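You operate a simulated robot arm through the tools that you are given. There is no shell and no other tool.

The job below is to be done with a simulated two-armed robot. You get a single attempt, and the scene is never put back.

TASK
Jog the film till a black mark stands at the orange line.
Fine: turn the rate dial to 2 first, zero the count afterwards and shut the clear cover again.

It is judged by the outcome, as a careful person would: the job done as asked, and still so three seconds after it is handed in. It fails if anything else is knocked over, pushed out of place, dropped, spilled or broken. A push-on lid holds only when it is set on centred and level and pressed home; a screw cap is set on level and turned clockwise until tight.

THE ROBOT
Two 7-joint arms with two-finger parallel grippers on one trunk that stands fixed in place. Base frame: the origin is at the foot of the trunk, x ahead of it, y to its left, z up. Units: mm, degrees, N and s.
The left shoulder is at [60, 147, 468], the right one opposite. With the tool pointing down near the work surface each hand reaches from about 320 to 760 mm from the base axis, measured 20 degrees to its own side. Payload 3.43 kg a hand.
The TCP of each hand is the grasp point between the finger pads, 30 mm short of the fingertips. In the tool frame z runs along the fingers and y along their closing line. The gripper opens to 94 mm. The fingers are 28 mm wide and 10 mm thick; the gripper's body (50 by 96 mm) begins 55 mm behind the TCP.
Orientation is told as [roll, pitch, yaw] about the base's x, y, z axes, in that order, counted from this pose: with the fingers straight down and closing along the base's y, the tool's x points along the base's -x, its y along +y and its z along -z.

THE INTERFACE
- The arms move only by the tool apply_moves. It takes "left_moves", "right_moves" or both (then of equal length, played together; a hand with none holds still); each is a list of rows, each an object of numbers (a shift or turn left out is 0, a gripper value left out holds the last): "tx", "ty", "tz": the shift along the tool's x, y, z in mm; "rx", "ry", "rz": the turn, a rotation vector about the tool's x, y, z in degrees; "hand": the gripper command, from -1 (shut) to 1 (fully open), values between in proportion. In form: [{"tx": .., "ty": .., "tz": .., "rx": .., "ry": .., "rz": .., "hand": ..}, ...]. A call has 1 to 20 rows; each row shifts and turns the commanded pose from where the row before left it, along the tool's axes as they then stand. Rows are played at 5 a second. More than 50 mm and 8.6 degrees between two rows, or a gripper value outside its range, and nothing of the call is played. A pose out of reach is approached as far as the arm can. The call stops where the force on the tool passes 40 N (or 10 N more than at its start, if that is more) or the arm is blocked; 0.2 s more then pass. The fingers move at their own pace (about 72 mm/s each) and stop on an object; they squeeze with about 27 N. The grip force told is the motor's: it shows also when the fingers shut on nothing. Time passes only in rows, and 0.2 s behind the last, so rows that do not move let the fingers close. The reply holds the time, the measured pose of the TCP, the force on the tool along the base axes, the opening and the grip force, in the units named above and with some noise, with the torque about the TCP (base axes, N m) and any sound that the robot's microphone picked up.
- Cameras (640 x 400 px; columns grow to the right, rows downward): "scene" is now at [58.6, -21.7, 1108.8]; the picture's right is [-0.25, -0.97, 0.00], its down [-0.49, 0.13, -0.86] and it looks along [0.83, -0.22, -0.51] (base axes); focal length 309 px, centre (320, 200). "left" rides on the left gripper at [76, -14, -102] in its tool frame; the picture's right is [0.18, 0.98, 0.00], its down [-0.75, 0.14, -0.64] and it looks along [-0.63, 0.12, 0.77] (tool axes); focal length 243 px, centre (320, 200). "right" rides on the right gripper at [76, 14, -102] in its tool frame; the picture's right is [-0.18, 0.98, 0.00], its down [-0.75, -0.14, -0.64] and it looks along [-0.63, -0.12, 0.77] (tool axes); focal length 243 px, centre (320, 200). There is no depth. A picture from a camera that has moved, and an enlarged one, comes with that camera's place and axes in the base frame and with its lens.
- camera(camera): a new picture of that camera. No time passes.
- slide_trunk(by): slides the trunk up (or, below 0, down) by that many mm; the arms and the scene camera ride with it, the base frame stays. It gives what a move gives, with no picture.
- head_to(pan, tilt): turns the head with the scene camera to pan (to the left, within 86 degrees either way) and tilt (down, from -29 to 69), counted from straight ahead of the robot. It gives what a move gives.
- zoom(camera, box): a new picture of the part [left, top, right, bottom] of that camera's present view, enlarged. No time passes.
- close_job(): hands the job in; it is judged then, once.

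Nothing tells you positions but the pictures and the camera data. Unless the task says otherwise, let go and move clear before handing in.

The tools are called as a command line: name --argument value ..., lists and objects as JSON in quotes. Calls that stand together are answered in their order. apply_moves: Moves the arms, as the interface text tells. Its arguments: {"type":"object","properties":{"left_moves":{"type":"array","items":{"type":"object","properties":{"tx":{"type":"number"},"ty":{"type":"number"},"tz":{"type":"number"},"rx":{"type":"number"},"ry":{"type":"number"},"rz":{"type":"number"},"hand":{"type":"number"}}}},"right_moves":{"type":"array","items":{"type":"object","properties":{"tx":{"type":"number"},"ty":{"type":"number"},"tz":{"type":"number"},"rx":{"type":"number"},"ry":{"type":"number"},"rz":{"type":"number"},"hand":{"type":"number"}}}}},"required":[]} The other tools are called the same way: slide_trunk (by) slides the trunk up or down; head_to (pan, tilt) turns the head that bears the scene camera; camera (camera) takes a picture; zoom (camera, box) takes an enlarged picture of a part of a camera's view; close_job () hands the job in.

At the start:

```text
clock: 0.0
left_ee_pos: [434.7, 119.5, 856.5]
left_ee_rot: [0.0, 0.0, 0.0]
left_ft_force: [0.5, -0.6, 0.3]
left_ft_torque: [0.01, -0.02, -0.04]
left_gripper_width: 94.1
left_grip_force: 0.2
right_ee_pos: [390.4, -224.2, 871.4]
right_ee_rot: [-0.1, 0.0, 0.0]
right_ft_force: [0.3, 0.2, 0.0]
right_ft_torque: [0.03, -0.02, 0.01]
right_gripper_width: 93.8
right_grip_force: 0.2
trunk travel left (down, up): [-175.0, 75.0]
head pan, tilt: [-14.5, 30.6]
```

scene: 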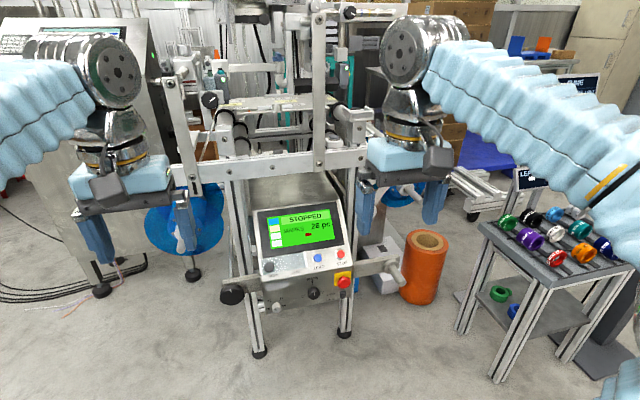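
right: 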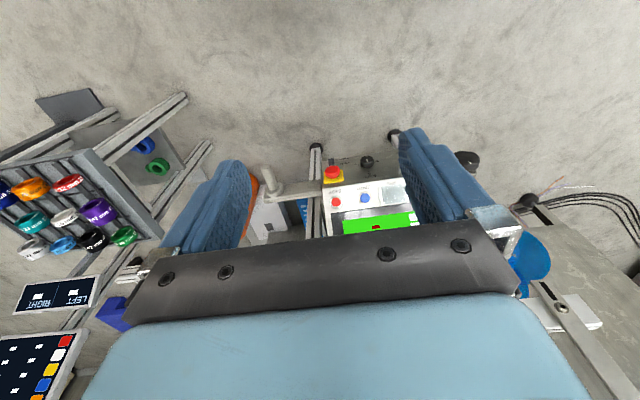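
left: 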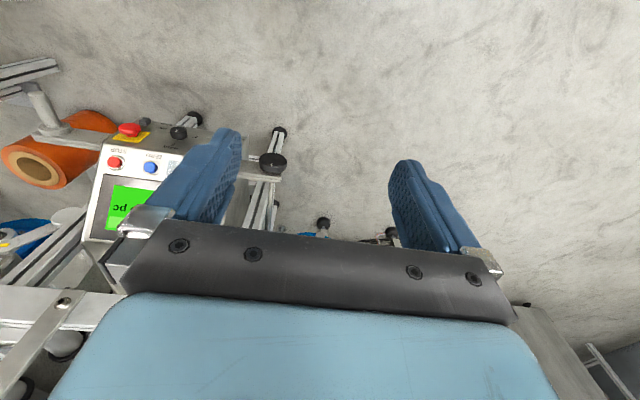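

I see a film machine with a green screen panel ("STOPPED", "28 pc"), buttons, and dials. I'll look closer before moving anything.

zoom --camera "scene" --box '[220, 190, 420, 315]'

zoom --camera "scene" --box '[150, 60, 390, 210]'

zoom --camera "right" --box '[240, 120, 440, 245]'

zoom --camera "left" --box '[60, 90, 300, 240]'

```text
3.20 times, centred on (320, 252) of scene
camera zoom: at [58.6, -21.7, 1108.8], right [-0.25, -0.97, 0.0], down [-0.49, 0.13, -0.86], along [0.83, -0.22, -0.51], focal length 990 px, centre (320, 32)
```

zoom: 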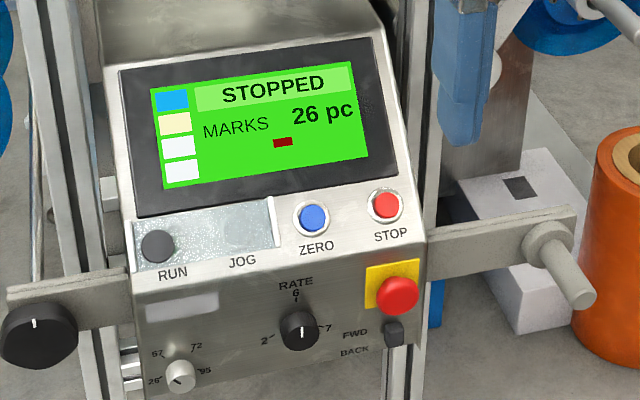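

```text
2.67 times, centred on (270, 135) of scene
camera zoom: at [58.6, -21.7, 1108.8], right [-0.25, -0.97, 0.0], down [-0.49, 0.13, -0.86], along [0.83, -0.22, -0.51], focal length 825 px, centre (453, 373)
```

zoom: 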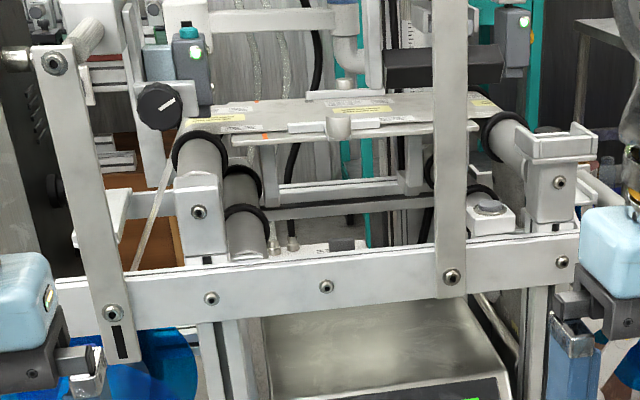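

```text
3.20 times, centred on (340, 182) of right
camera zoom: at [313.8, -211.5, 973.9], right [0.18, 0.98, 0.0], down [0.75, -0.14, 0.64], along [0.63, -0.12, -0.77], focal length 776 px, centre (256, 256)
```

zoom: 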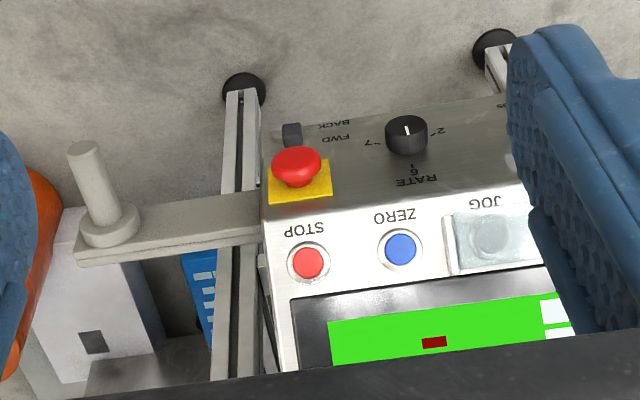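

```text
2.67 times, centred on (180, 165) of left
camera zoom: at [359.4, 103.8, 960.0], right [-0.18, 0.98, 0.0], down [0.75, 0.14, 0.64], along [0.63, 0.12, -0.77], focal length 647 px, centre (693, 293)
```

zoom: 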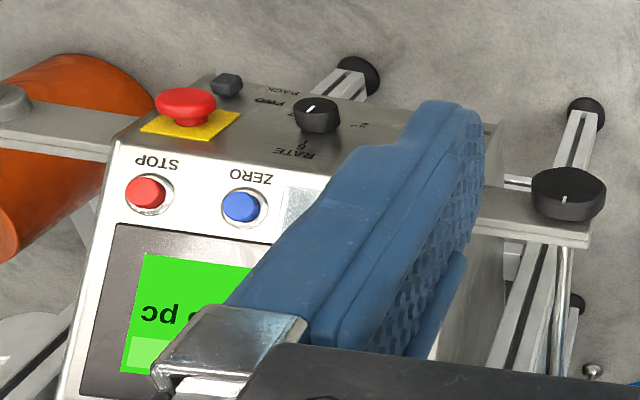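

The zooms are true enlargements, so I'll zoom tighter on the film deck, the dial and the cover.

zoom --camera "scene" --box '[210, 85, 340, 130]'

zoom --camera "scene" --box '[255, 240, 315, 280]'

zoom --camera "scene" --box '[290, 265, 360, 310]'

zoom --camera "right" --box '[320, 140, 420, 215]'

zoom --camera "scene" --box '[255, 270, 310, 320]'

```text
4.92 times, centred on (275, 108) of scene
camera zoom: at [58.6, -21.7, 1108.8], right [-0.25, -0.97, 0.0], down [-0.49, 0.13, -0.86], along [0.83, -0.22, -0.51], focal length 1523 px, centre (542, 655)
```

zoom: 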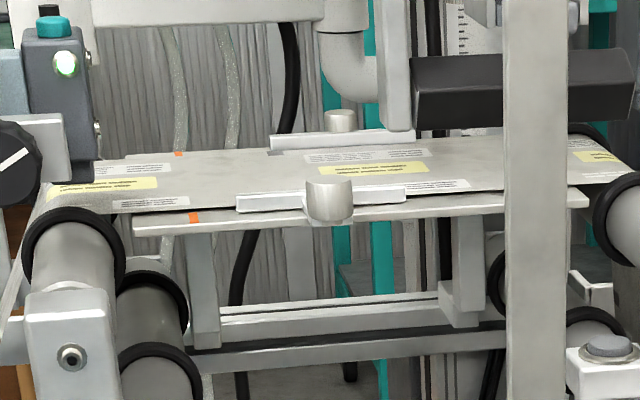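

```text
10.00 times, centred on (285, 260) of scene
camera zoom: at [58.6, -21.7, 1108.8], right [-0.25, -0.97, 0.0], down [-0.49, 0.13, -0.86], along [0.83, -0.22, -0.51], focal length 3094 px, centre (670, -400)
```

zoom: 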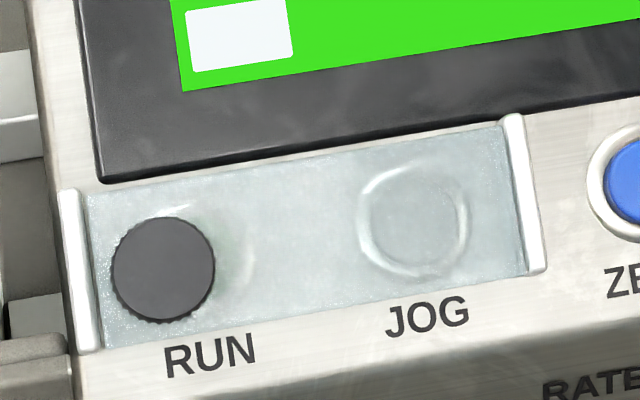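

```text
8.89 times, centred on (325, 288) of scene
camera zoom: at [58.6, -21.7, 1108.8], right [-0.25, -0.97, 0.0], down [-0.49, 0.13, -0.86], along [0.83, -0.22, -0.51], focal length 2750 px, centre (276, -578)
```

zoom: 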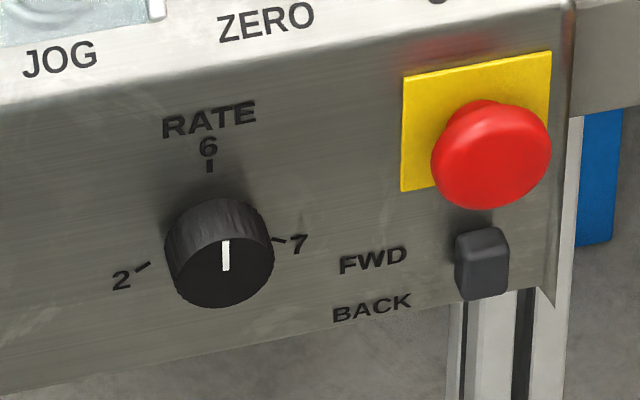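

```text
5.33 times, centred on (370, 178) of right
camera zoom: at [313.8, -211.5, 973.9], right [0.18, 0.98, 0.0], down [0.75, -0.14, 0.64], along [0.63, -0.12, -0.77], focal length 1294 px, centre (53, 320)
```

zoom: 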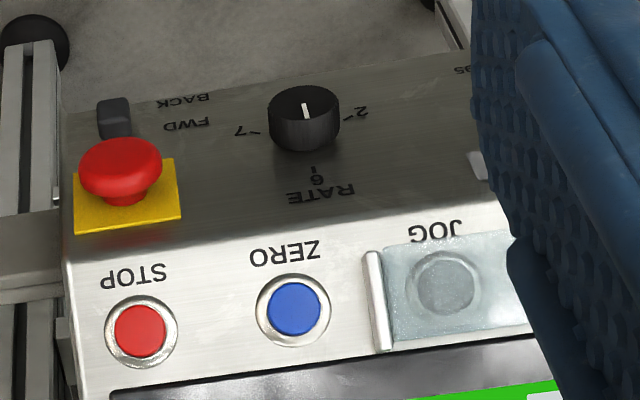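

```text
8.00 times, centred on (282, 295) of scene
camera zoom: at [58.6, -21.7, 1108.8], right [-0.25, -0.97, 0.0], down [-0.49, 0.13, -0.86], along [0.83, -0.22, -0.51], focal length 2475 px, centre (620, -560)
```

zoom: 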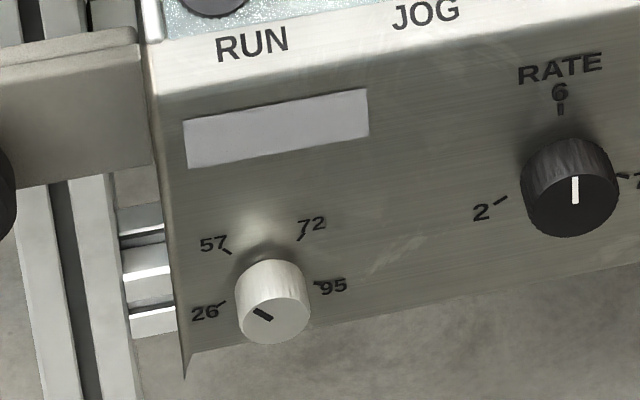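

zoom --camera "scene" --box '[235, 105, 285, 137]'

zoom --camera "scene" --box '[270, 105, 340, 137]'

zoom --camera "scene" --box '[180, 80, 240, 130]'

zoom --camera "scene" --box '[262, 205, 342, 255]'

```text
12.50 times, centred on (260, 121) of scene
camera zoom: at [58.6, -21.7, 1108.8], right [-0.25, -0.97, 0.0], down [-0.49, 0.13, -0.86], along [0.83, -0.22, -0.51], focal length 3868 px, centre (1070, 1188)
```

zoom: 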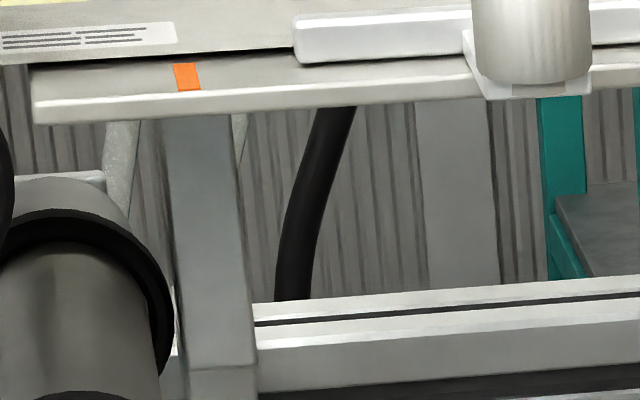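

```text
9.14 times, centred on (305, 121) of scene
camera zoom: at [58.6, -21.7, 1108.8], right [-0.25, -0.97, 0.0], down [-0.49, 0.13, -0.86], along [0.83, -0.22, -0.51], focal length 2829 px, centre (457, 922)
```

zoom: 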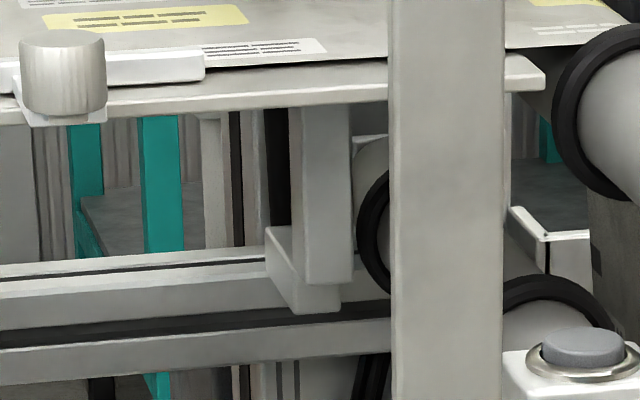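

```text
8.00 times, centred on (210, 105) of scene
camera zoom: at [58.6, -21.7, 1108.8], right [-0.25, -0.97, 0.0], down [-0.49, 0.13, -0.86], along [0.83, -0.22, -0.51], focal length 2475 px, centre (1200, 960)
```

zoom: 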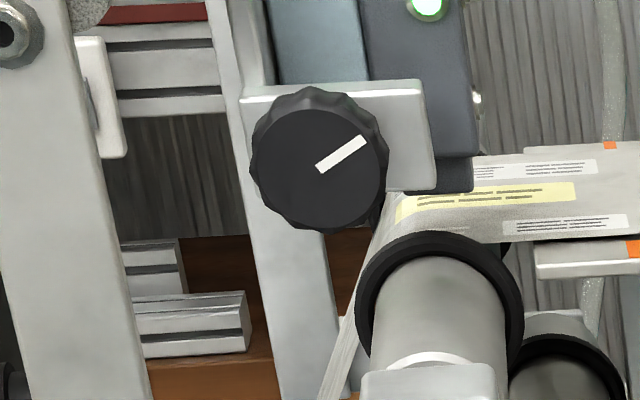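

```text
8.00 times, centred on (302, 230) of scene
camera zoom: at [58.6, -21.7, 1108.8], right [-0.25, -0.97, 0.0], down [-0.49, 0.13, -0.86], along [0.83, -0.22, -0.51], focal length 2475 px, centre (464, -40)
```

zoom: 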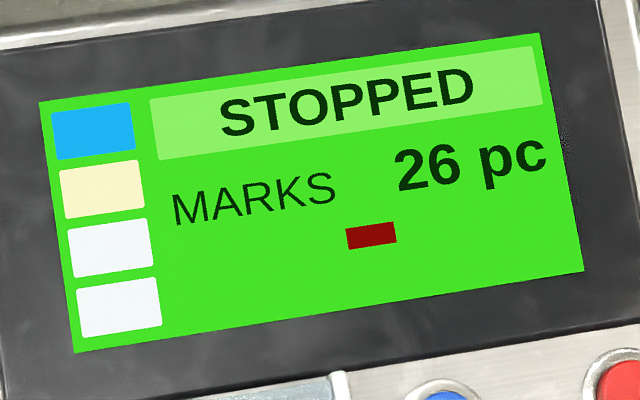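

zoom --camera "scene" --box '[235, 108, 285, 130]'

slide_trunk --by 75

```text
12.80 times, centred on (260, 119) of scene
camera zoom: at [58.6, -21.7, 1108.8], right [-0.25, -0.97, 0.0], down [-0.49, 0.13, -0.86], along [0.83, -0.22, -0.51], focal length 3960 px, centre (1088, 1237)
```

zoom: 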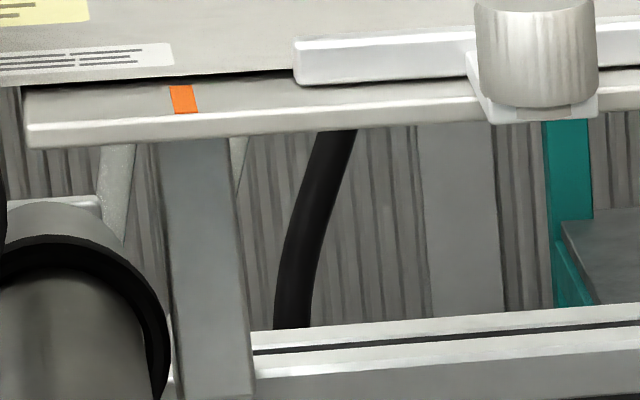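

```text
clock: 1.1
left_ee_pos: [434.3, 118.6, 932.4]
left_ee_rot: [0.0, -0.1, 0.0]
left_ft_force: [0.1, 0.0, -0.2]
left_ft_torque: [-0.02, 0.02, -0.01]
left_gripper_width: 93.7
left_grip_force: 0.1
right_ee_pos: [390.3, -224.5, 945.6]
right_ee_rot: [0.0, 0.0, -0.1]
right_ft_force: [0.4, -0.1, -1.4]
right_ft_torque: [0.0, -0.02, 0.01]
right_gripper_width: 93.9
right_grip_force: 0.0
trunk travel left (down, up): [-250.0, 0.0]
head pan, tilt: [-14.5, 30.6]
```

camera --camera "scene"

camera --camera "right"

camera --camera "left"

zoom --camera "scene" --box '[200, 100, 340, 180]'

```text
taken
camera scene: at [58.7, -21.7, 1183.7], right [-0.25, -0.97, 0.0], down [-0.49, 0.13, -0.86], along [0.83, -0.22, -0.51], focal length 309 px, centre (320, 200)
```

scene: 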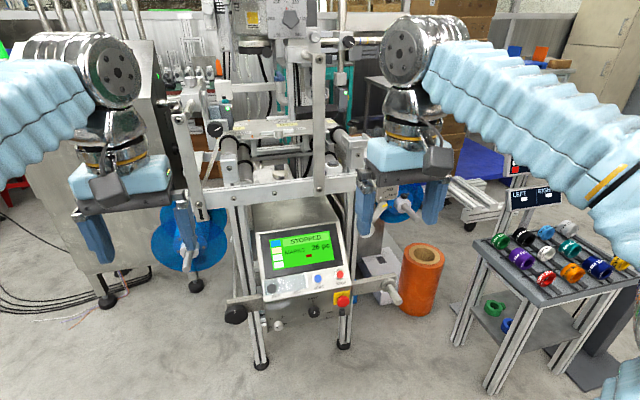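

```text
taken
camera right: at [313.9, -211.5, 1048.8], right [0.18, 0.98, 0.0], down [0.75, -0.14, 0.64], along [0.63, -0.12, -0.77], focal length 243 px, centre (320, 200)
```

right: 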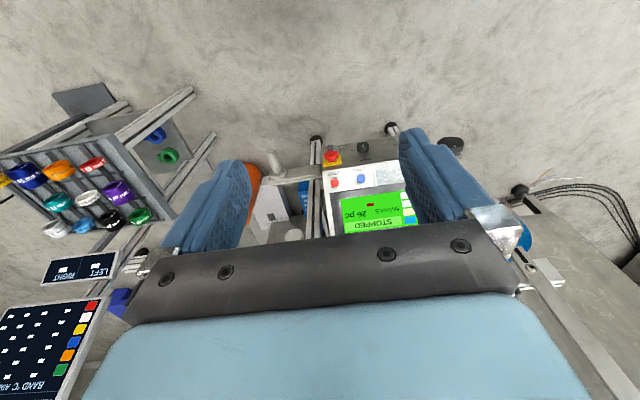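

```text
taken
camera left: at [359.5, 103.8, 1034.9], right [-0.18, 0.98, 0.0], down [0.75, 0.14, 0.64], along [0.63, 0.12, -0.77], focal length 243 px, centre (320, 200)
```

left: 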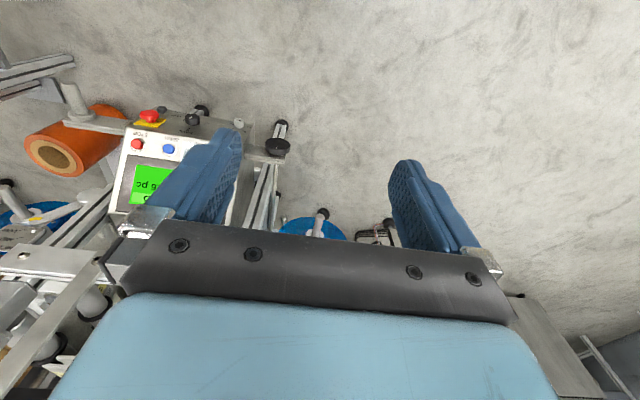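

```text
4.57 times, centred on (270, 140) of scene
camera zoom: at [58.7, -21.7, 1183.7], right [-0.25, -0.97, 0.0], down [-0.49, 0.13, -0.86], along [0.83, -0.22, -0.51], focal length 1414 px, centre (549, 474)
```

zoom: 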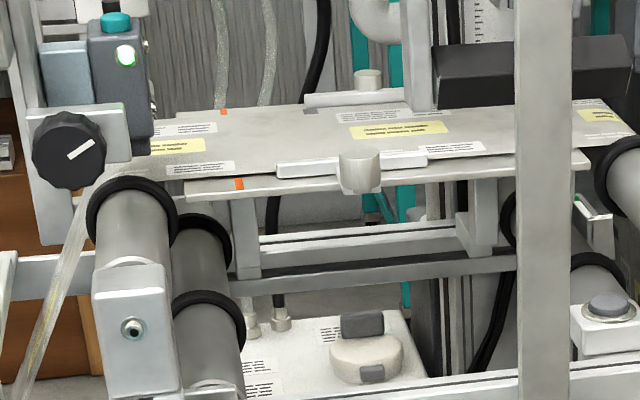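

zoom --camera "scene" --box '[240, 112, 300, 147]'

zoom --camera "scene" --box '[270, 112, 310, 137]'

zoom --camera "scene" --box '[300, 112, 345, 147]'

zoom --camera "scene" --box '[200, 115, 260, 150]'

```text
10.67 times, centred on (270, 130) of scene
camera zoom: at [58.7, -21.7, 1183.7], right [-0.25, -0.97, 0.0], down [-0.49, 0.13, -0.86], along [0.83, -0.22, -0.51], focal length 3300 px, centre (853, 952)
```

zoom: 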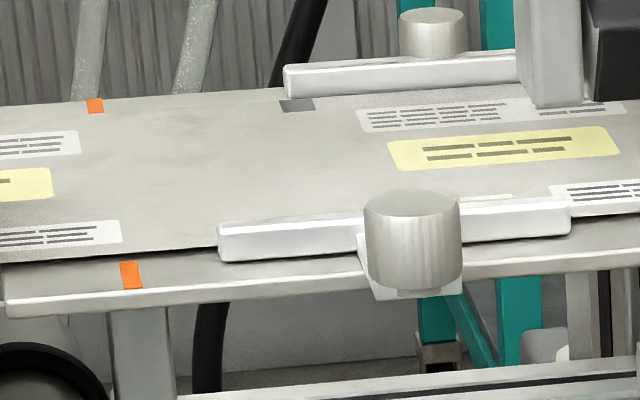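

```text
16.00 times, centred on (290, 124) of scene
camera zoom: at [58.7, -21.7, 1183.7], right [-0.25, -0.97, 0.0], down [-0.49, 0.13, -0.86], along [0.83, -0.22, -0.51], focal length 4950 px, centre (800, 1408)
```

zoom: 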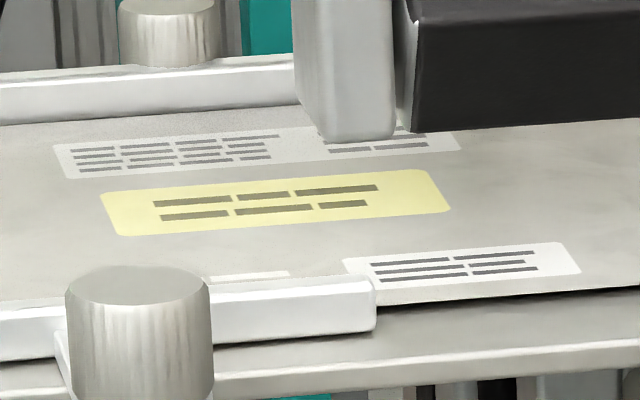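

```text
11.43 times, centred on (322, 130) of scene
camera zoom: at [58.7, -21.7, 1183.7], right [-0.25, -0.97, 0.0], down [-0.49, 0.13, -0.86], along [0.83, -0.22, -0.51], focal length 3536 px, centre (291, 1006)
```

zoom: 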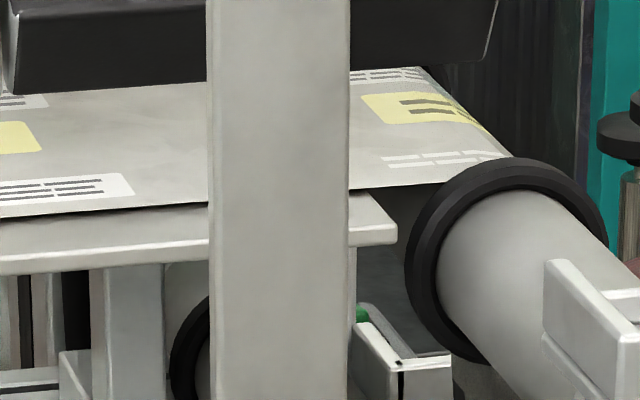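

```text
10.67 times, centred on (230, 132) of scene
camera zoom: at [58.7, -21.7, 1183.7], right [-0.25, -0.97, 0.0], down [-0.49, 0.13, -0.86], along [0.83, -0.22, -0.51], focal length 3300 px, centre (1280, 920)
```

zoom: 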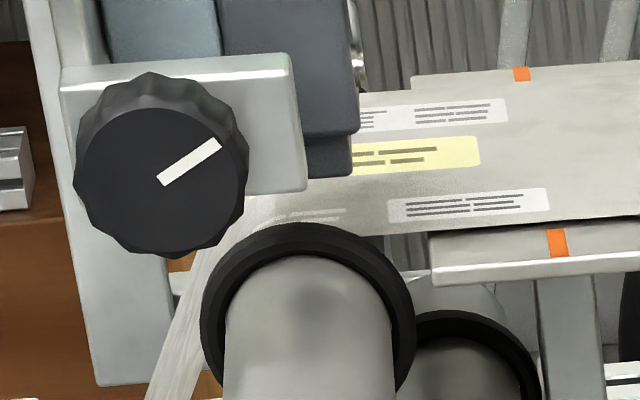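

The film has a dark eye-mark on its back edge to the right of the orange line. I'll bring the right hand's camera nearer the panel to understand the cover and dial.

apply_moves --right_moves '[{"tz": 45, "tx": -20}, {"tz": 45, "tx": -20}, {"tz": 45, "tx": -20}, {"tz": 45, "tx": -20}]'

camera --camera "right"

camera --camera "scene"

```text
clock: 2.1
left_ee_pos: [434.1, 118.2, 932.1]
left_ee_rot: [0.0, -0.1, 0.0]
left_ft_force: [0.0, 0.7, -0.6]
left_ft_torque: [-0.03, -0.02, 0.0]
left_gripper_width: 94.1
left_grip_force: 0.1
right_ee_pos: [472.8, -224.3, 764.4]
right_ee_rot: [0.1, -0.1, -0.1]
right_ft_force: [-0.2, -1.4, 0.6]
right_ft_torque: [0.0, 0.0, 0.0]
right_gripper_width: 93.9
right_grip_force: 0.0
trunk travel left (down, up): [-250.0, 0.0]
head pan, tilt: [-14.5, 30.6]
```

```text
taken
camera right: at [395.5, -211.2, 868.0], right [0.18, 0.98, 0.0], down [0.75, -0.14, 0.64], along [0.63, -0.12, -0.77], focal length 243 px, centre (320, 200)
```

right: 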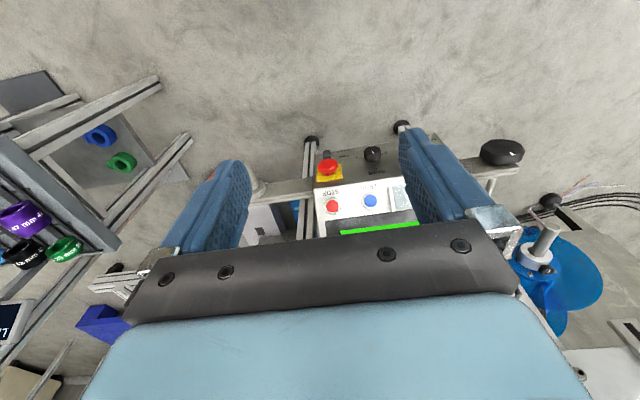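

```text
taken
camera scene: at [58.4, -21.7, 1183.8], right [-0.25, -0.97, 0.0], down [-0.49, 0.13, -0.86], along [0.83, -0.22, -0.51], focal length 309 px, centre (320, 200)
```

scene: 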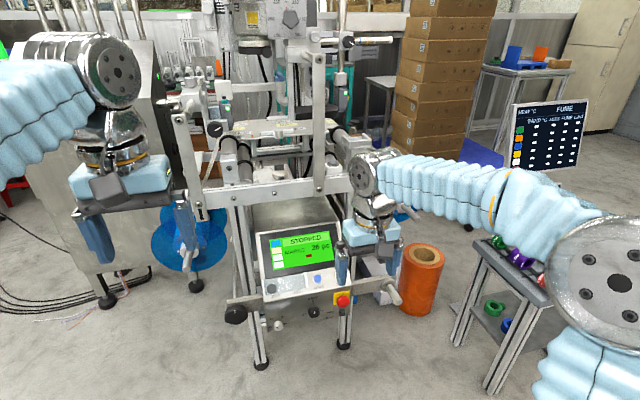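

apply_moves --right_moves '[{"ty": 45}, {"ty": 45}, {}]'

camera --camera "right"

zoom --camera "right" --box '[250, 120, 410, 240]'

camera --camera "scene"

```text
clock: 2.9
left_ee_pos: [434.7, 119.0, 932.3]
left_ee_rot: [0.0, 0.0, 0.0]
left_ft_force: [0.0, 0.2, -0.5]
left_ft_torque: [-0.01, -0.01, 0.02]
left_gripper_width: 94.0
left_grip_force: 0.0
right_ee_pos: [470.4, -134.3, 765.6]
right_ee_rot: [0.0, 0.0, 0.0]
right_ft_force: [1.2, -0.6, -0.1]
right_ft_torque: [-0.05, 0.04, 0.01]
right_gripper_width: 94.0
right_grip_force: 0.1
trunk travel left (down, up): [-250.0, 0.0]
head pan, tilt: [-14.5, 30.6]
```

```text
taken
camera right: at [394.4, -121.1, 869.0], right [0.19, 0.98, 0.0], down [0.75, -0.14, 0.64], along [0.63, -0.12, -0.77], focal length 243 px, centre (320, 200)
```

right: 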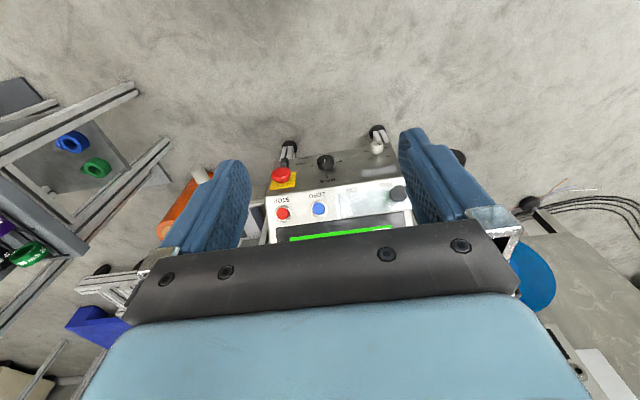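

```text
3.33 times, centred on (330, 180) of right
camera zoom: at [394.4, -121.1, 869.0], right [0.19, 0.98, 0.0], down [0.75, -0.14, 0.64], along [0.63, -0.12, -0.77], focal length 809 px, centre (287, 267)
```

zoom: 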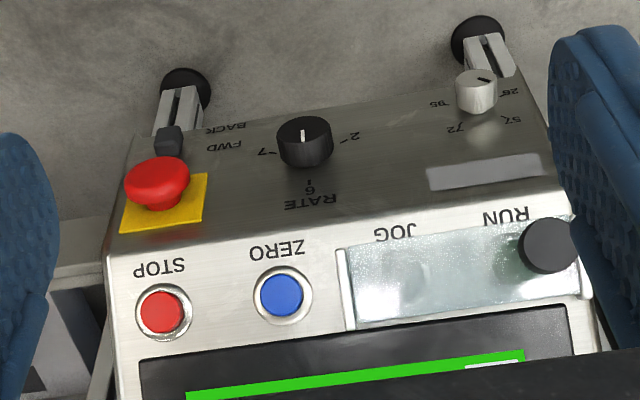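

```text
taken
camera scene: at [58.7, -21.5, 1183.8], right [-0.25, -0.97, 0.0], down [-0.49, 0.13, -0.86], along [0.83, -0.22, -0.51], focal length 309 px, centre (320, 200)
```

scene: 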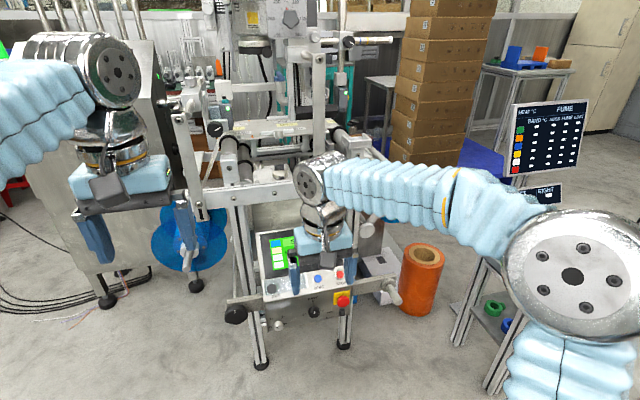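

zoom --camera "right" --box '[330, 172, 410, 222]'

zoom --camera "scene" --box '[255, 265, 305, 300]'

zoom --camera "left" --box '[120, 90, 260, 190]'

```text
8.00 times, centred on (370, 197) of right
camera zoom: at [394.4, -121.1, 869.0], right [0.19, 0.98, 0.0], down [0.75, -0.14, 0.64], along [0.63, -0.12, -0.77], focal length 1941 px, centre (-80, 224)
```

zoom: 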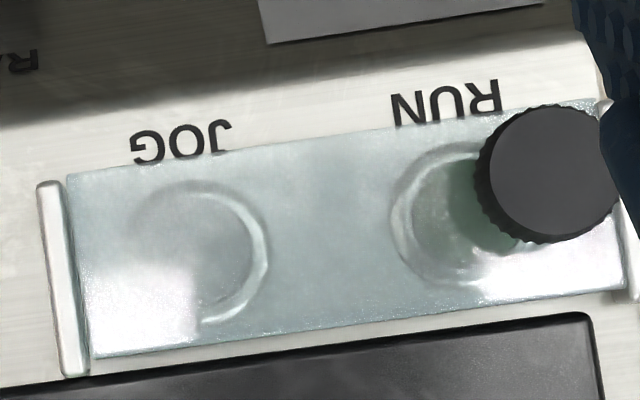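

```text
11.43 times, centred on (280, 282) of scene
camera zoom: at [58.7, -21.5, 1183.8], right [-0.25, -0.97, 0.0], down [-0.49, 0.13, -0.86], along [0.83, -0.22, -0.51], focal length 3536 px, centre (777, -743)
```

zoom: 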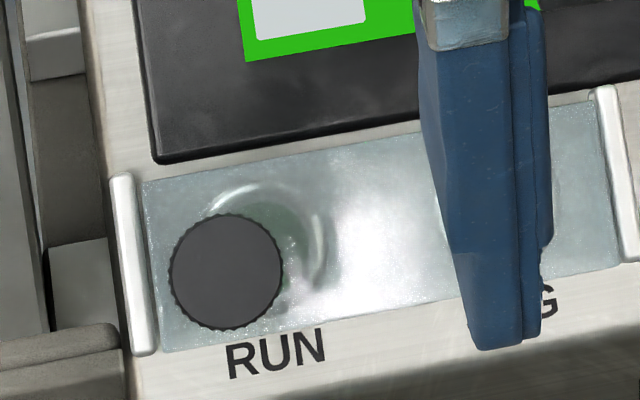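

```text
4.00 times, centred on (190, 140) of left
camera zoom: at [359.4, 104.0, 1035.0], right [-0.18, 0.98, 0.0], down [0.75, 0.14, 0.64], along [0.63, 0.12, -0.77], focal length 970 px, centre (840, 440)
```

zoom: 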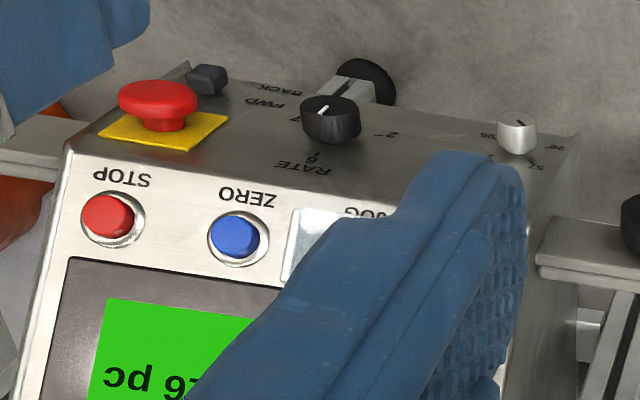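

The knob stands about 33 mm proud at the left end of the clear cover, and the dial axis is roughly at y −153, z 469 on a vertical face at x≈644. I'll back the right hand off and swing the left camera round to view the cover from the left side.

apply_moves --right_moves '[{"ty": -45}, {"ty": -45}, {"tx": 20}, {}, {}, {}, {}, {}, {}, {}]' --left_moves '[{"rz": 8.5}, {"rz": 8.5}, {"rz": 8.5}, {"rz": 8.5}, {"rz": 8.5}, {"rz": 8.5}, {"rz": 8.5}, {"rz": 8.5}, {}, {}]'

```text
clock: 5.1
left_ee_pos: [434.1, 118.7, 932.8]
left_ee_rot: [0.0, 0.1, -68.1]
left_ft_force: [-0.7, -0.2, -0.1]
left_ft_torque: [-0.01, 0.0, 0.0]
left_gripper_width: 94.1
left_grip_force: 0.0
right_ee_pos: [451.1, -226.4, 765.8]
right_ee_rot: [0.0, 0.0, -0.1]
right_ft_force: [-0.2, 0.5, -0.1]
right_ft_torque: [0.01, 0.0, -0.03]
right_gripper_width: 94.2
right_grip_force: 0.2
trunk travel left (down, up): [-250.0, 0.0]
head pan, tilt: [-14.5, 30.6]
```

apply_moves --left_moves '[{"tx": -20.8, "ty": 16.8, "tz": 30.6}, {"tx": -20.8, "ty": 16.8, "tz": 30.6}, {"tx": -20.8, "ty": 16.8, "tz": 30.6}, {"tx": -20.8, "ty": 16.8, "tz": 30.6}, {"tx": -20.8, "ty": 16.8, "tz": 30.6}, {"tx": -20.8, "ty": 16.8, "tz": 30.6}, {}]'

camera --camera "left"

camera --camera "scene"

```text
clock: 6.7
left_ee_pos: [575.6, 40.8, 747.2]
left_ee_rot: [0.1, 0.0, -68.0]
left_ft_force: [1.1, 0.3, 0.4]
left_ft_torque: [0.01, -0.01, 0.03]
left_gripper_width: 94.2
left_grip_force: 0.1
right_ee_pos: [451.4, -225.6, 766.4]
right_ee_rot: [0.1, -0.1, 0.0]
right_ft_force: [0.9, 0.3, 0.1]
right_ft_torque: [0.01, -0.01, 0.02]
right_gripper_width: 94.2
right_grip_force: 0.1
trunk travel left (down, up): [-250.0, 0.0]
head pan, tilt: [-14.5, 30.6]
```

```text
taken
camera left: at [534.6, 105.3, 850.8], right [0.84, 0.54, 0.0], down [0.41, -0.65, 0.64], along [0.35, -0.54, -0.77], focal length 243 px, centre (320, 200)
```

left: 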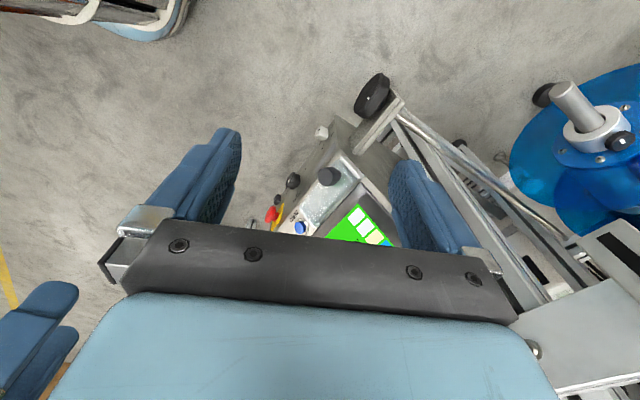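

```text
taken
camera scene: at [58.8, -21.8, 1183.7], right [-0.25, -0.97, 0.0], down [-0.49, 0.13, -0.86], along [0.83, -0.22, -0.51], focal length 309 px, centre (320, 200)
```

scene: 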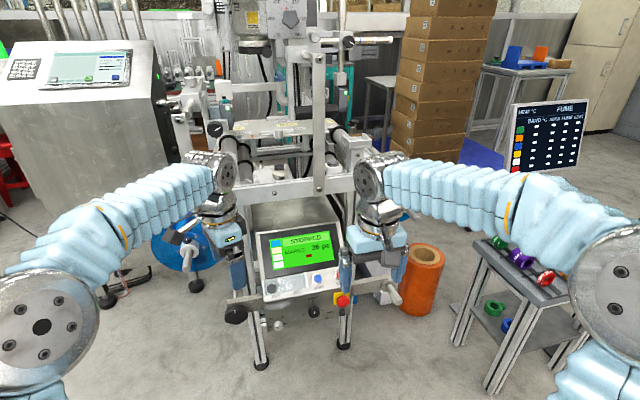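

zoom --camera "left" --box '[270, 140, 390, 220]'

zoom --camera "scene" --box '[240, 255, 320, 305]'

```text
5.00 times, centred on (330, 180) of left
camera zoom: at [534.6, 105.3, 850.8], right [0.84, 0.54, 0.0], down [0.41, -0.65, 0.64], along [0.35, -0.54, -0.77], focal length 1213 px, centre (270, 300)
```

zoom: 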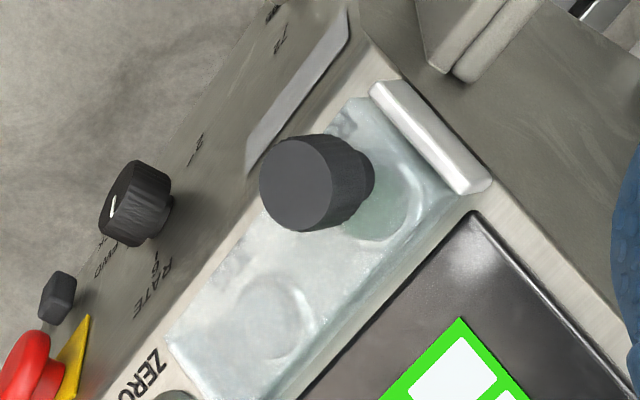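

```text
8.00 times, centred on (280, 280) of scene
camera zoom: at [58.8, -21.8, 1183.7], right [-0.25, -0.97, 0.0], down [-0.49, 0.13, -0.86], along [0.83, -0.22, -0.51], focal length 2475 px, centre (640, -440)
```

zoom: 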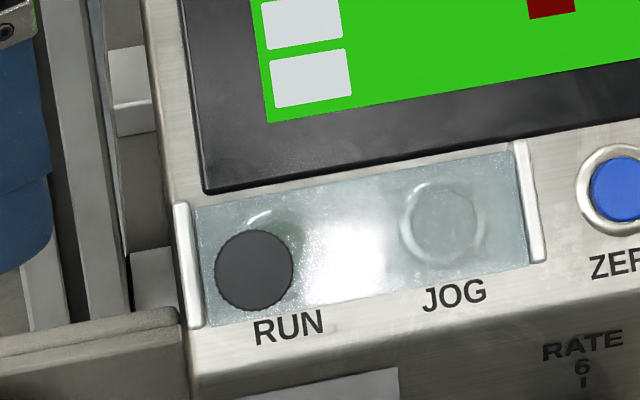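

zoom --camera "left" --box '[318, 152, 374, 187]'

zoom --camera "left" --box '[296, 175, 346, 225]'

```text
11.43 times, centred on (346, 170) of left
camera zoom: at [534.6, 105.3, 850.8], right [0.84, 0.54, 0.0], down [0.41, -0.65, 0.64], along [0.35, -0.54, -0.77], focal length 2773 px, centre (23, 549)
```

zoom: 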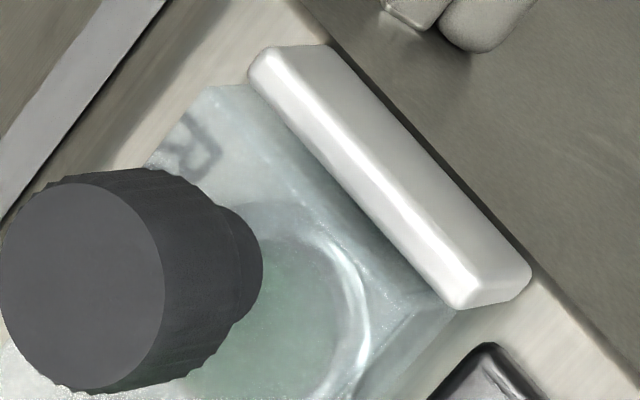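

```text
8.00 times, centred on (321, 200) of left
camera zoom: at [534.6, 105.3, 850.8], right [0.84, 0.54, 0.0], down [0.41, -0.65, 0.64], along [0.35, -0.54, -0.77], focal length 1941 px, centre (312, 200)
```

zoom: 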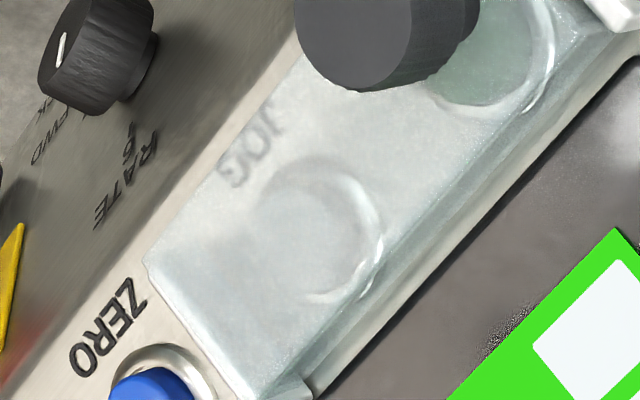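

The cover is a clear raised box between two low bars with a knob standing on it. First the rate dial: I'll pitch the right hand horizontal (pointing forward) so it can grip the dial along its axis.

apply_moves --right_moves '[{"ry": -8.5}, {"ry": -8.5}, {"ry": -8.5}, {"ry": -8.5}, {"ry": -8.5}, {"ry": -8.5}, {"ry": -8.5}, {"ry": -8.5}, {"ry": -8.5}, {"ry": -8.5}, {"ry": -5}, {}, {}]'

camera --camera "scene"

```text
clock: 9.5
left_ee_pos: [575.1, 41.3, 749.0]
left_ee_rot: [0.1, 0.0, -68.0]
left_ft_force: [-0.3, 0.0, -0.1]
left_ft_torque: [0.01, -0.01, -0.02]
left_gripper_width: 93.9
left_grip_force: 0.1
right_ee_pos: [492.0, -239.7, 816.0]
right_ee_rot: [16.4, -89.6, -17.0]
right_ft_force: [0.1, -0.2, -0.3]
right_ft_torque: [-0.01, 0.03, -0.02]
right_gripper_width: 94.2
right_grip_force: 0.1
right hand out of reach, approached as far as the arm can: row 8, 9, 10, 11
trunk travel left (down, up): [-250.0, 0.0]
head pan, tilt: [-14.5, 30.6]
```

```text
taken
camera scene: at [58.6, -21.9, 1183.7], right [-0.25, -0.97, 0.0], down [-0.49, 0.13, -0.86], along [0.83, -0.22, -0.51], focal length 309 px, centre (320, 200)
```

scene: 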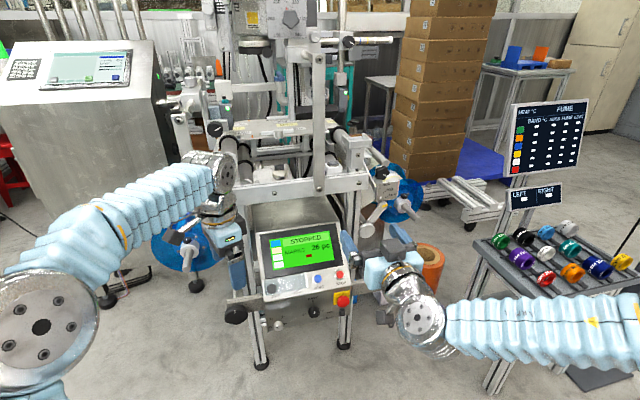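

apply_moves --right_moves '[{"tx": 30, "ty": 18}, {"tx": 30, "ty": 18}, {"tx": 30, "ty": 18}, {"tx": 30, "ty": 19}, {"tx": 40}, {"tx": 40}, {"tx": 40}, {"tx": 40}, {"tx": 17}, {}]'

camera --camera "scene"

camera --camera "left"

camera --camera "right"

```text
clock: 11.7
left_ee_pos: [576.0, 40.3, 748.1]
left_ee_rot: [0.0, 0.0, -68.0]
left_ft_force: [0.2, 0.0, -0.5]
left_ft_torque: [0.01, 0.04, 0.02]
left_gripper_width: 93.9
left_grip_force: 0.1
right_ee_pos: [514.0, -257.6, 745.8]
right_ee_rot: [4.1, -89.6, -4.0]
right_ft_force: [0.2, 0.8, -0.4]
right_ft_torque: [-0.01, 0.01, 0.0]
right_gripper_width: 93.9
right_grip_force: 0.1
right hand out of reach, approached as far as the arm can: row 1, 2, 3, 4, 5, 6, 7, 8, 9
trunk travel left (down, up): [-250.0, 0.0]
head pan, tilt: [-14.5, 30.6]
```

```text
taken
camera scene: at [58.6, -21.8, 1183.8], right [-0.25, -0.97, 0.0], down [-0.49, 0.13, -0.86], along [0.83, -0.22, -0.51], focal length 309 px, centre (320, 200)
```

scene: 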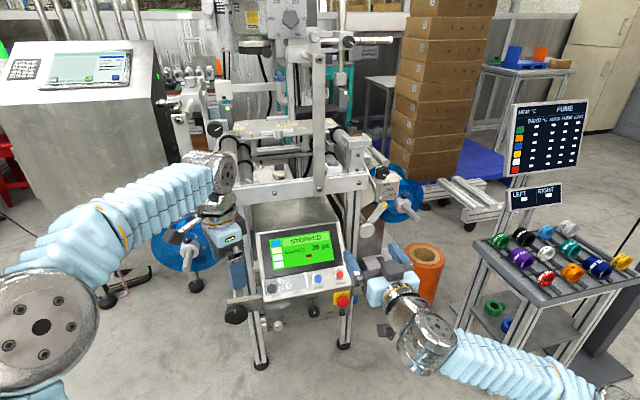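

```text
taken
camera left: at [534.2, 105.4, 851.3], right [0.84, 0.54, 0.0], down [0.41, -0.65, 0.64], along [0.35, -0.54, -0.77], focal length 243 px, centre (320, 200)
```

left: 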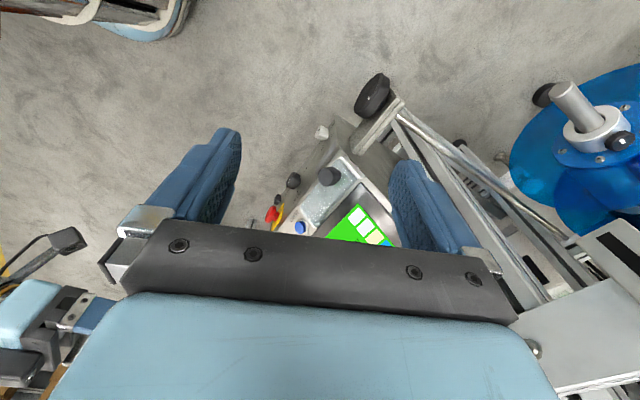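

```text
taken
camera right: at [411.0, -244.5, 670.4], right [0.0, 0.98, 0.18], down [-0.64, -0.14, 0.76], along [0.77, -0.12, 0.63], focal length 243 px, centre (320, 200)
```

right: 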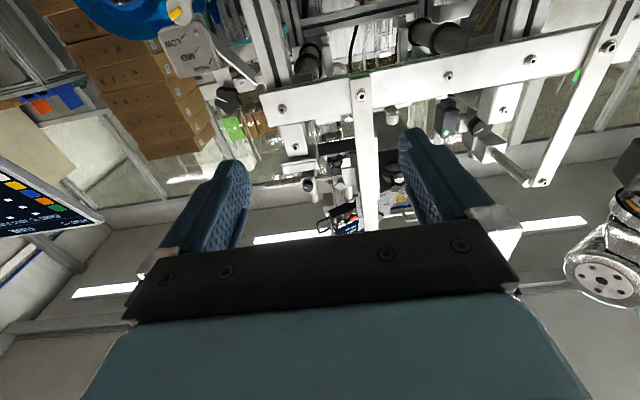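

apply_moves --right_moves '[{"tz": 20}, {}]'

```text
clock: 12.3
left_ee_pos: [575.9, 40.8, 747.9]
left_ee_rot: [0.0, -0.1, -68.0]
left_ft_force: [-0.4, 0.3, -0.1]
left_ft_torque: [0.0, 0.02, 0.0]
left_gripper_width: 93.9
left_grip_force: 0.0
right_ee_pos: [533.4, -259.6, 750.3]
right_ee_rot: [5.7, -89.6, -5.6]
right_ft_force: [0.1, 0.3, 0.1]
right_ft_torque: [0.0, 0.01, -0.01]
right_gripper_width: 94.0
right_grip_force: 0.0
right hand out of reach, approached as far as the arm can: row 1
trunk travel left (down, up): [-250.0, 0.0]
head pan, tilt: [-14.5, 30.6]
```

Horizontal reach is limited at this trunk height (the arm needs the hand above its shoulder). I'll retract the left hand first and test how far the right one can go forward/down here.

apply_moves --left_moves '[{"tz": -40, "tx": 25}, {"tz": -40, "tx": 25}, {"tz": -40, "tx": 25}, {"tz": -40, "tx": 25}, {"tz": -30, "tx": 25}, {"tx": 25}, {"ty": -30}, {"ty": -30}, {"ty": -30}, {}]' --right_moves '[{"tz": 20, "ty": 15}, {"tz": 20, "ty": 15}, {"tz": 20, "ty": 15}, {"ty": 15}, {"ty": 15}, {"ty": 15}, {"ty": 15}, {}, {}, {}]'

camera --camera "scene"

```text
clock: 14.5
left_ee_pos: [436.9, 142.7, 934.1]
left_ee_rot: [0.0, 0.0, -68.0]
left_ft_force: [0.0, 0.1, 0.6]
left_ft_torque: [0.01, -0.04, 0.01]
left_gripper_width: 93.8
left_grip_force: 0.0
left hand out of reach, approached as far as the arm can: row 5
right_ee_pos: [582.8, -193.0, 781.6]
right_ee_rot: [83.8, -90.0, -83.8]
right_ft_force: [-0.3, 0.9, 0.1]
right_ft_torque: [0.03, -0.04, -0.01]
right_gripper_width: 94.0
right_grip_force: 0.0
right hand out of reach, approached as far as the arm can: row 1, 2, 3, 4, 5, 6
trunk travel left (down, up): [-250.0, 0.0]
head pan, tilt: [-14.5, 30.6]
```

```text
taken
camera scene: at [58.5, -21.7, 1183.8], right [-0.25, -0.97, 0.0], down [-0.49, 0.13, -0.86], along [0.83, -0.22, -0.51], focal length 309 px, centre (320, 200)
```

scene: 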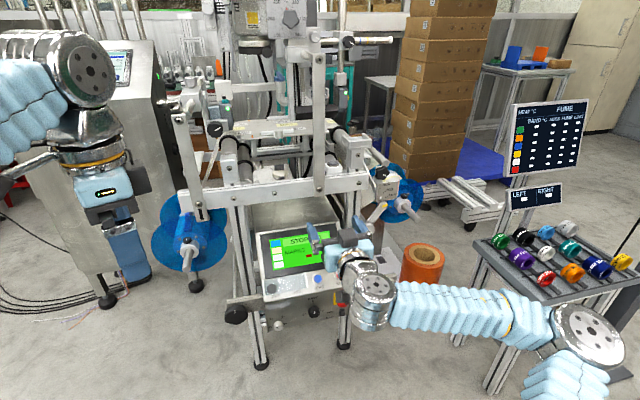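

apply_moves --right_moves '[{"tx": 20}, {"tx": 20}, {"tx": 20}, {"tx": 20}, {}]'

```text
clock: 15.7
left_ee_pos: [436.4, 143.0, 933.2]
left_ee_rot: [0.0, 0.1, -68.1]
left_ft_force: [-0.6, -0.3, 0.9]
left_ft_torque: [0.02, -0.03, -0.02]
left_gripper_width: 94.1
left_grip_force: 0.0
right_ee_pos: [583.0, -192.9, 783.3]
right_ee_rot: [70.0, -90.0, -69.9]
right_ft_force: [-0.9, -0.3, 0.5]
right_ft_torque: [0.0, -0.01, 0.04]
right_gripper_width: 94.0
right_grip_force: 0.1
right hand out of reach, approached as far as the arm can: row 1, 2, 3, 4
trunk travel left (down, up): [-250.0, 0.0]
head pan, tilt: [-14.5, 30.6]
```

apply_moves --right_moves '[{"ry": 7.5}, {"ry": 7.5}, {"ry": 7.5}, {"ry": 7.5}, {"tz": -20, "tx": 10}, {"tz": -20, "tx": 10}, {"tz": -20, "tx": 10}, {"tz": -20, "tx": 10}, {}, {}]'

```text
clock: 17.9
left_ee_pos: [437.3, 143.3, 934.7]
left_ee_rot: [0.0, 0.0, -68.0]
left_ft_force: [0.5, 1.2, 0.0]
left_ft_torque: [0.0, -0.04, 0.03]
left_gripper_width: 93.9
left_grip_force: 0.0
right_ee_pos: [493.5, -192.3, 789.0]
right_ee_rot: [0.1, -60.0, -0.1]
right_ft_force: [0.7, -0.1, 0.6]
right_ft_torque: [0.0, 0.01, 0.0]
right_gripper_width: 94.0
right_grip_force: 0.0
trunk travel left (down, up): [-250.0, 0.0]
head pan, tilt: [-14.5, 30.6]
```

apply_moves --right_moves '[{"tx": 34.6, "tz": 20, "ty": 10}, {"tx": 34.6, "tz": 20, "ty": 10}, {"tx": 34.6, "tz": 20, "ty": 10}, {"tx": 34.6, "tz": 20, "ty": 10}, {}]'

```text
clock: 19.1
left_ee_pos: [436.3, 144.3, 933.3]
left_ee_rot: [0.0, 0.0, -68.0]
left_ft_force: [-0.1, 0.4, -1.0]
left_ft_torque: [0.03, 0.02, 0.01]
left_gripper_width: 93.9
left_grip_force: 0.0
right_ee_pos: [493.3, -153.1, 629.7]
right_ee_rot: [0.1, -59.9, -0.1]
right_ft_force: [0.5, 0.2, -1.0]
right_ft_torque: [0.0, 0.0, 0.0]
right_gripper_width: 94.1
right_grip_force: 0.0
trunk travel left (down, up): [-250.0, 0.0]
head pan, tilt: [-14.5, 30.6]
```

apply_moves --right_moves '[{"tx": 34.6, "tz": 20}, {"tx": 34.6, "tz": 20}, {"tx": 34.6, "tz": 20}, {"tx": 26, "tz": 15}, {}]'

camera --camera "scene"

camera --camera "right"

```text
clock: 20.3
left_ee_pos: [437.6, 144.4, 933.6]
left_ee_rot: [0.0, -0.1, -68.0]
left_ft_force: [0.3, -0.5, -0.3]
left_ft_torque: [-0.02, 0.01, -0.03]
left_gripper_width: 93.9
left_grip_force: 0.1
right_ee_pos: [494.3, -151.9, 513.2]
right_ee_rot: [0.0, -59.5, -0.1]
right_ft_force: [-0.8, -0.6, 0.2]
right_ft_torque: [0.0, -0.01, -0.01]
right_gripper_width: 94.2
right_grip_force: 0.1
right hand out of reach, approached as far as the arm can: row 3, 4
trunk travel left (down, up): [-250.0, 0.0]
head pan, tilt: [-14.5, 30.6]
```

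```text
taken
camera scene: at [58.6, -21.7, 1183.7], right [-0.25, -0.97, 0.0], down [-0.49, 0.13, -0.86], along [0.83, -0.22, -0.51], focal length 309 px, centre (320, 200)
```

scene: 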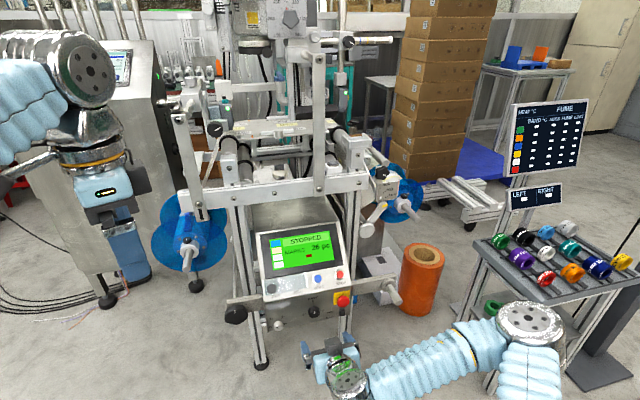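

```text
taken
camera right: at [367.3, -138.8, 500.5], right [0.09, 0.98, 0.16], down [-0.17, -0.14, 0.97], along [0.98, -0.12, 0.16], focal length 243 px, centre (320, 200)
```

right: 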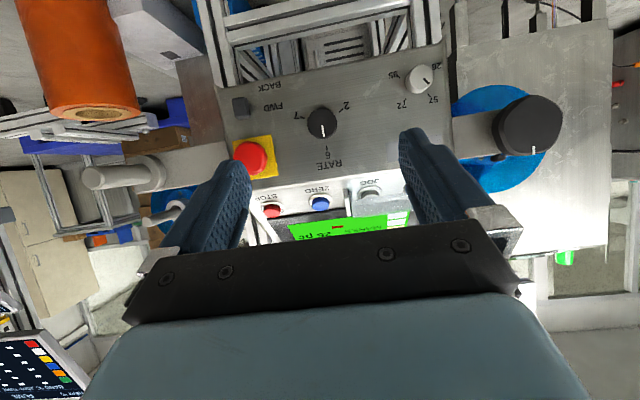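

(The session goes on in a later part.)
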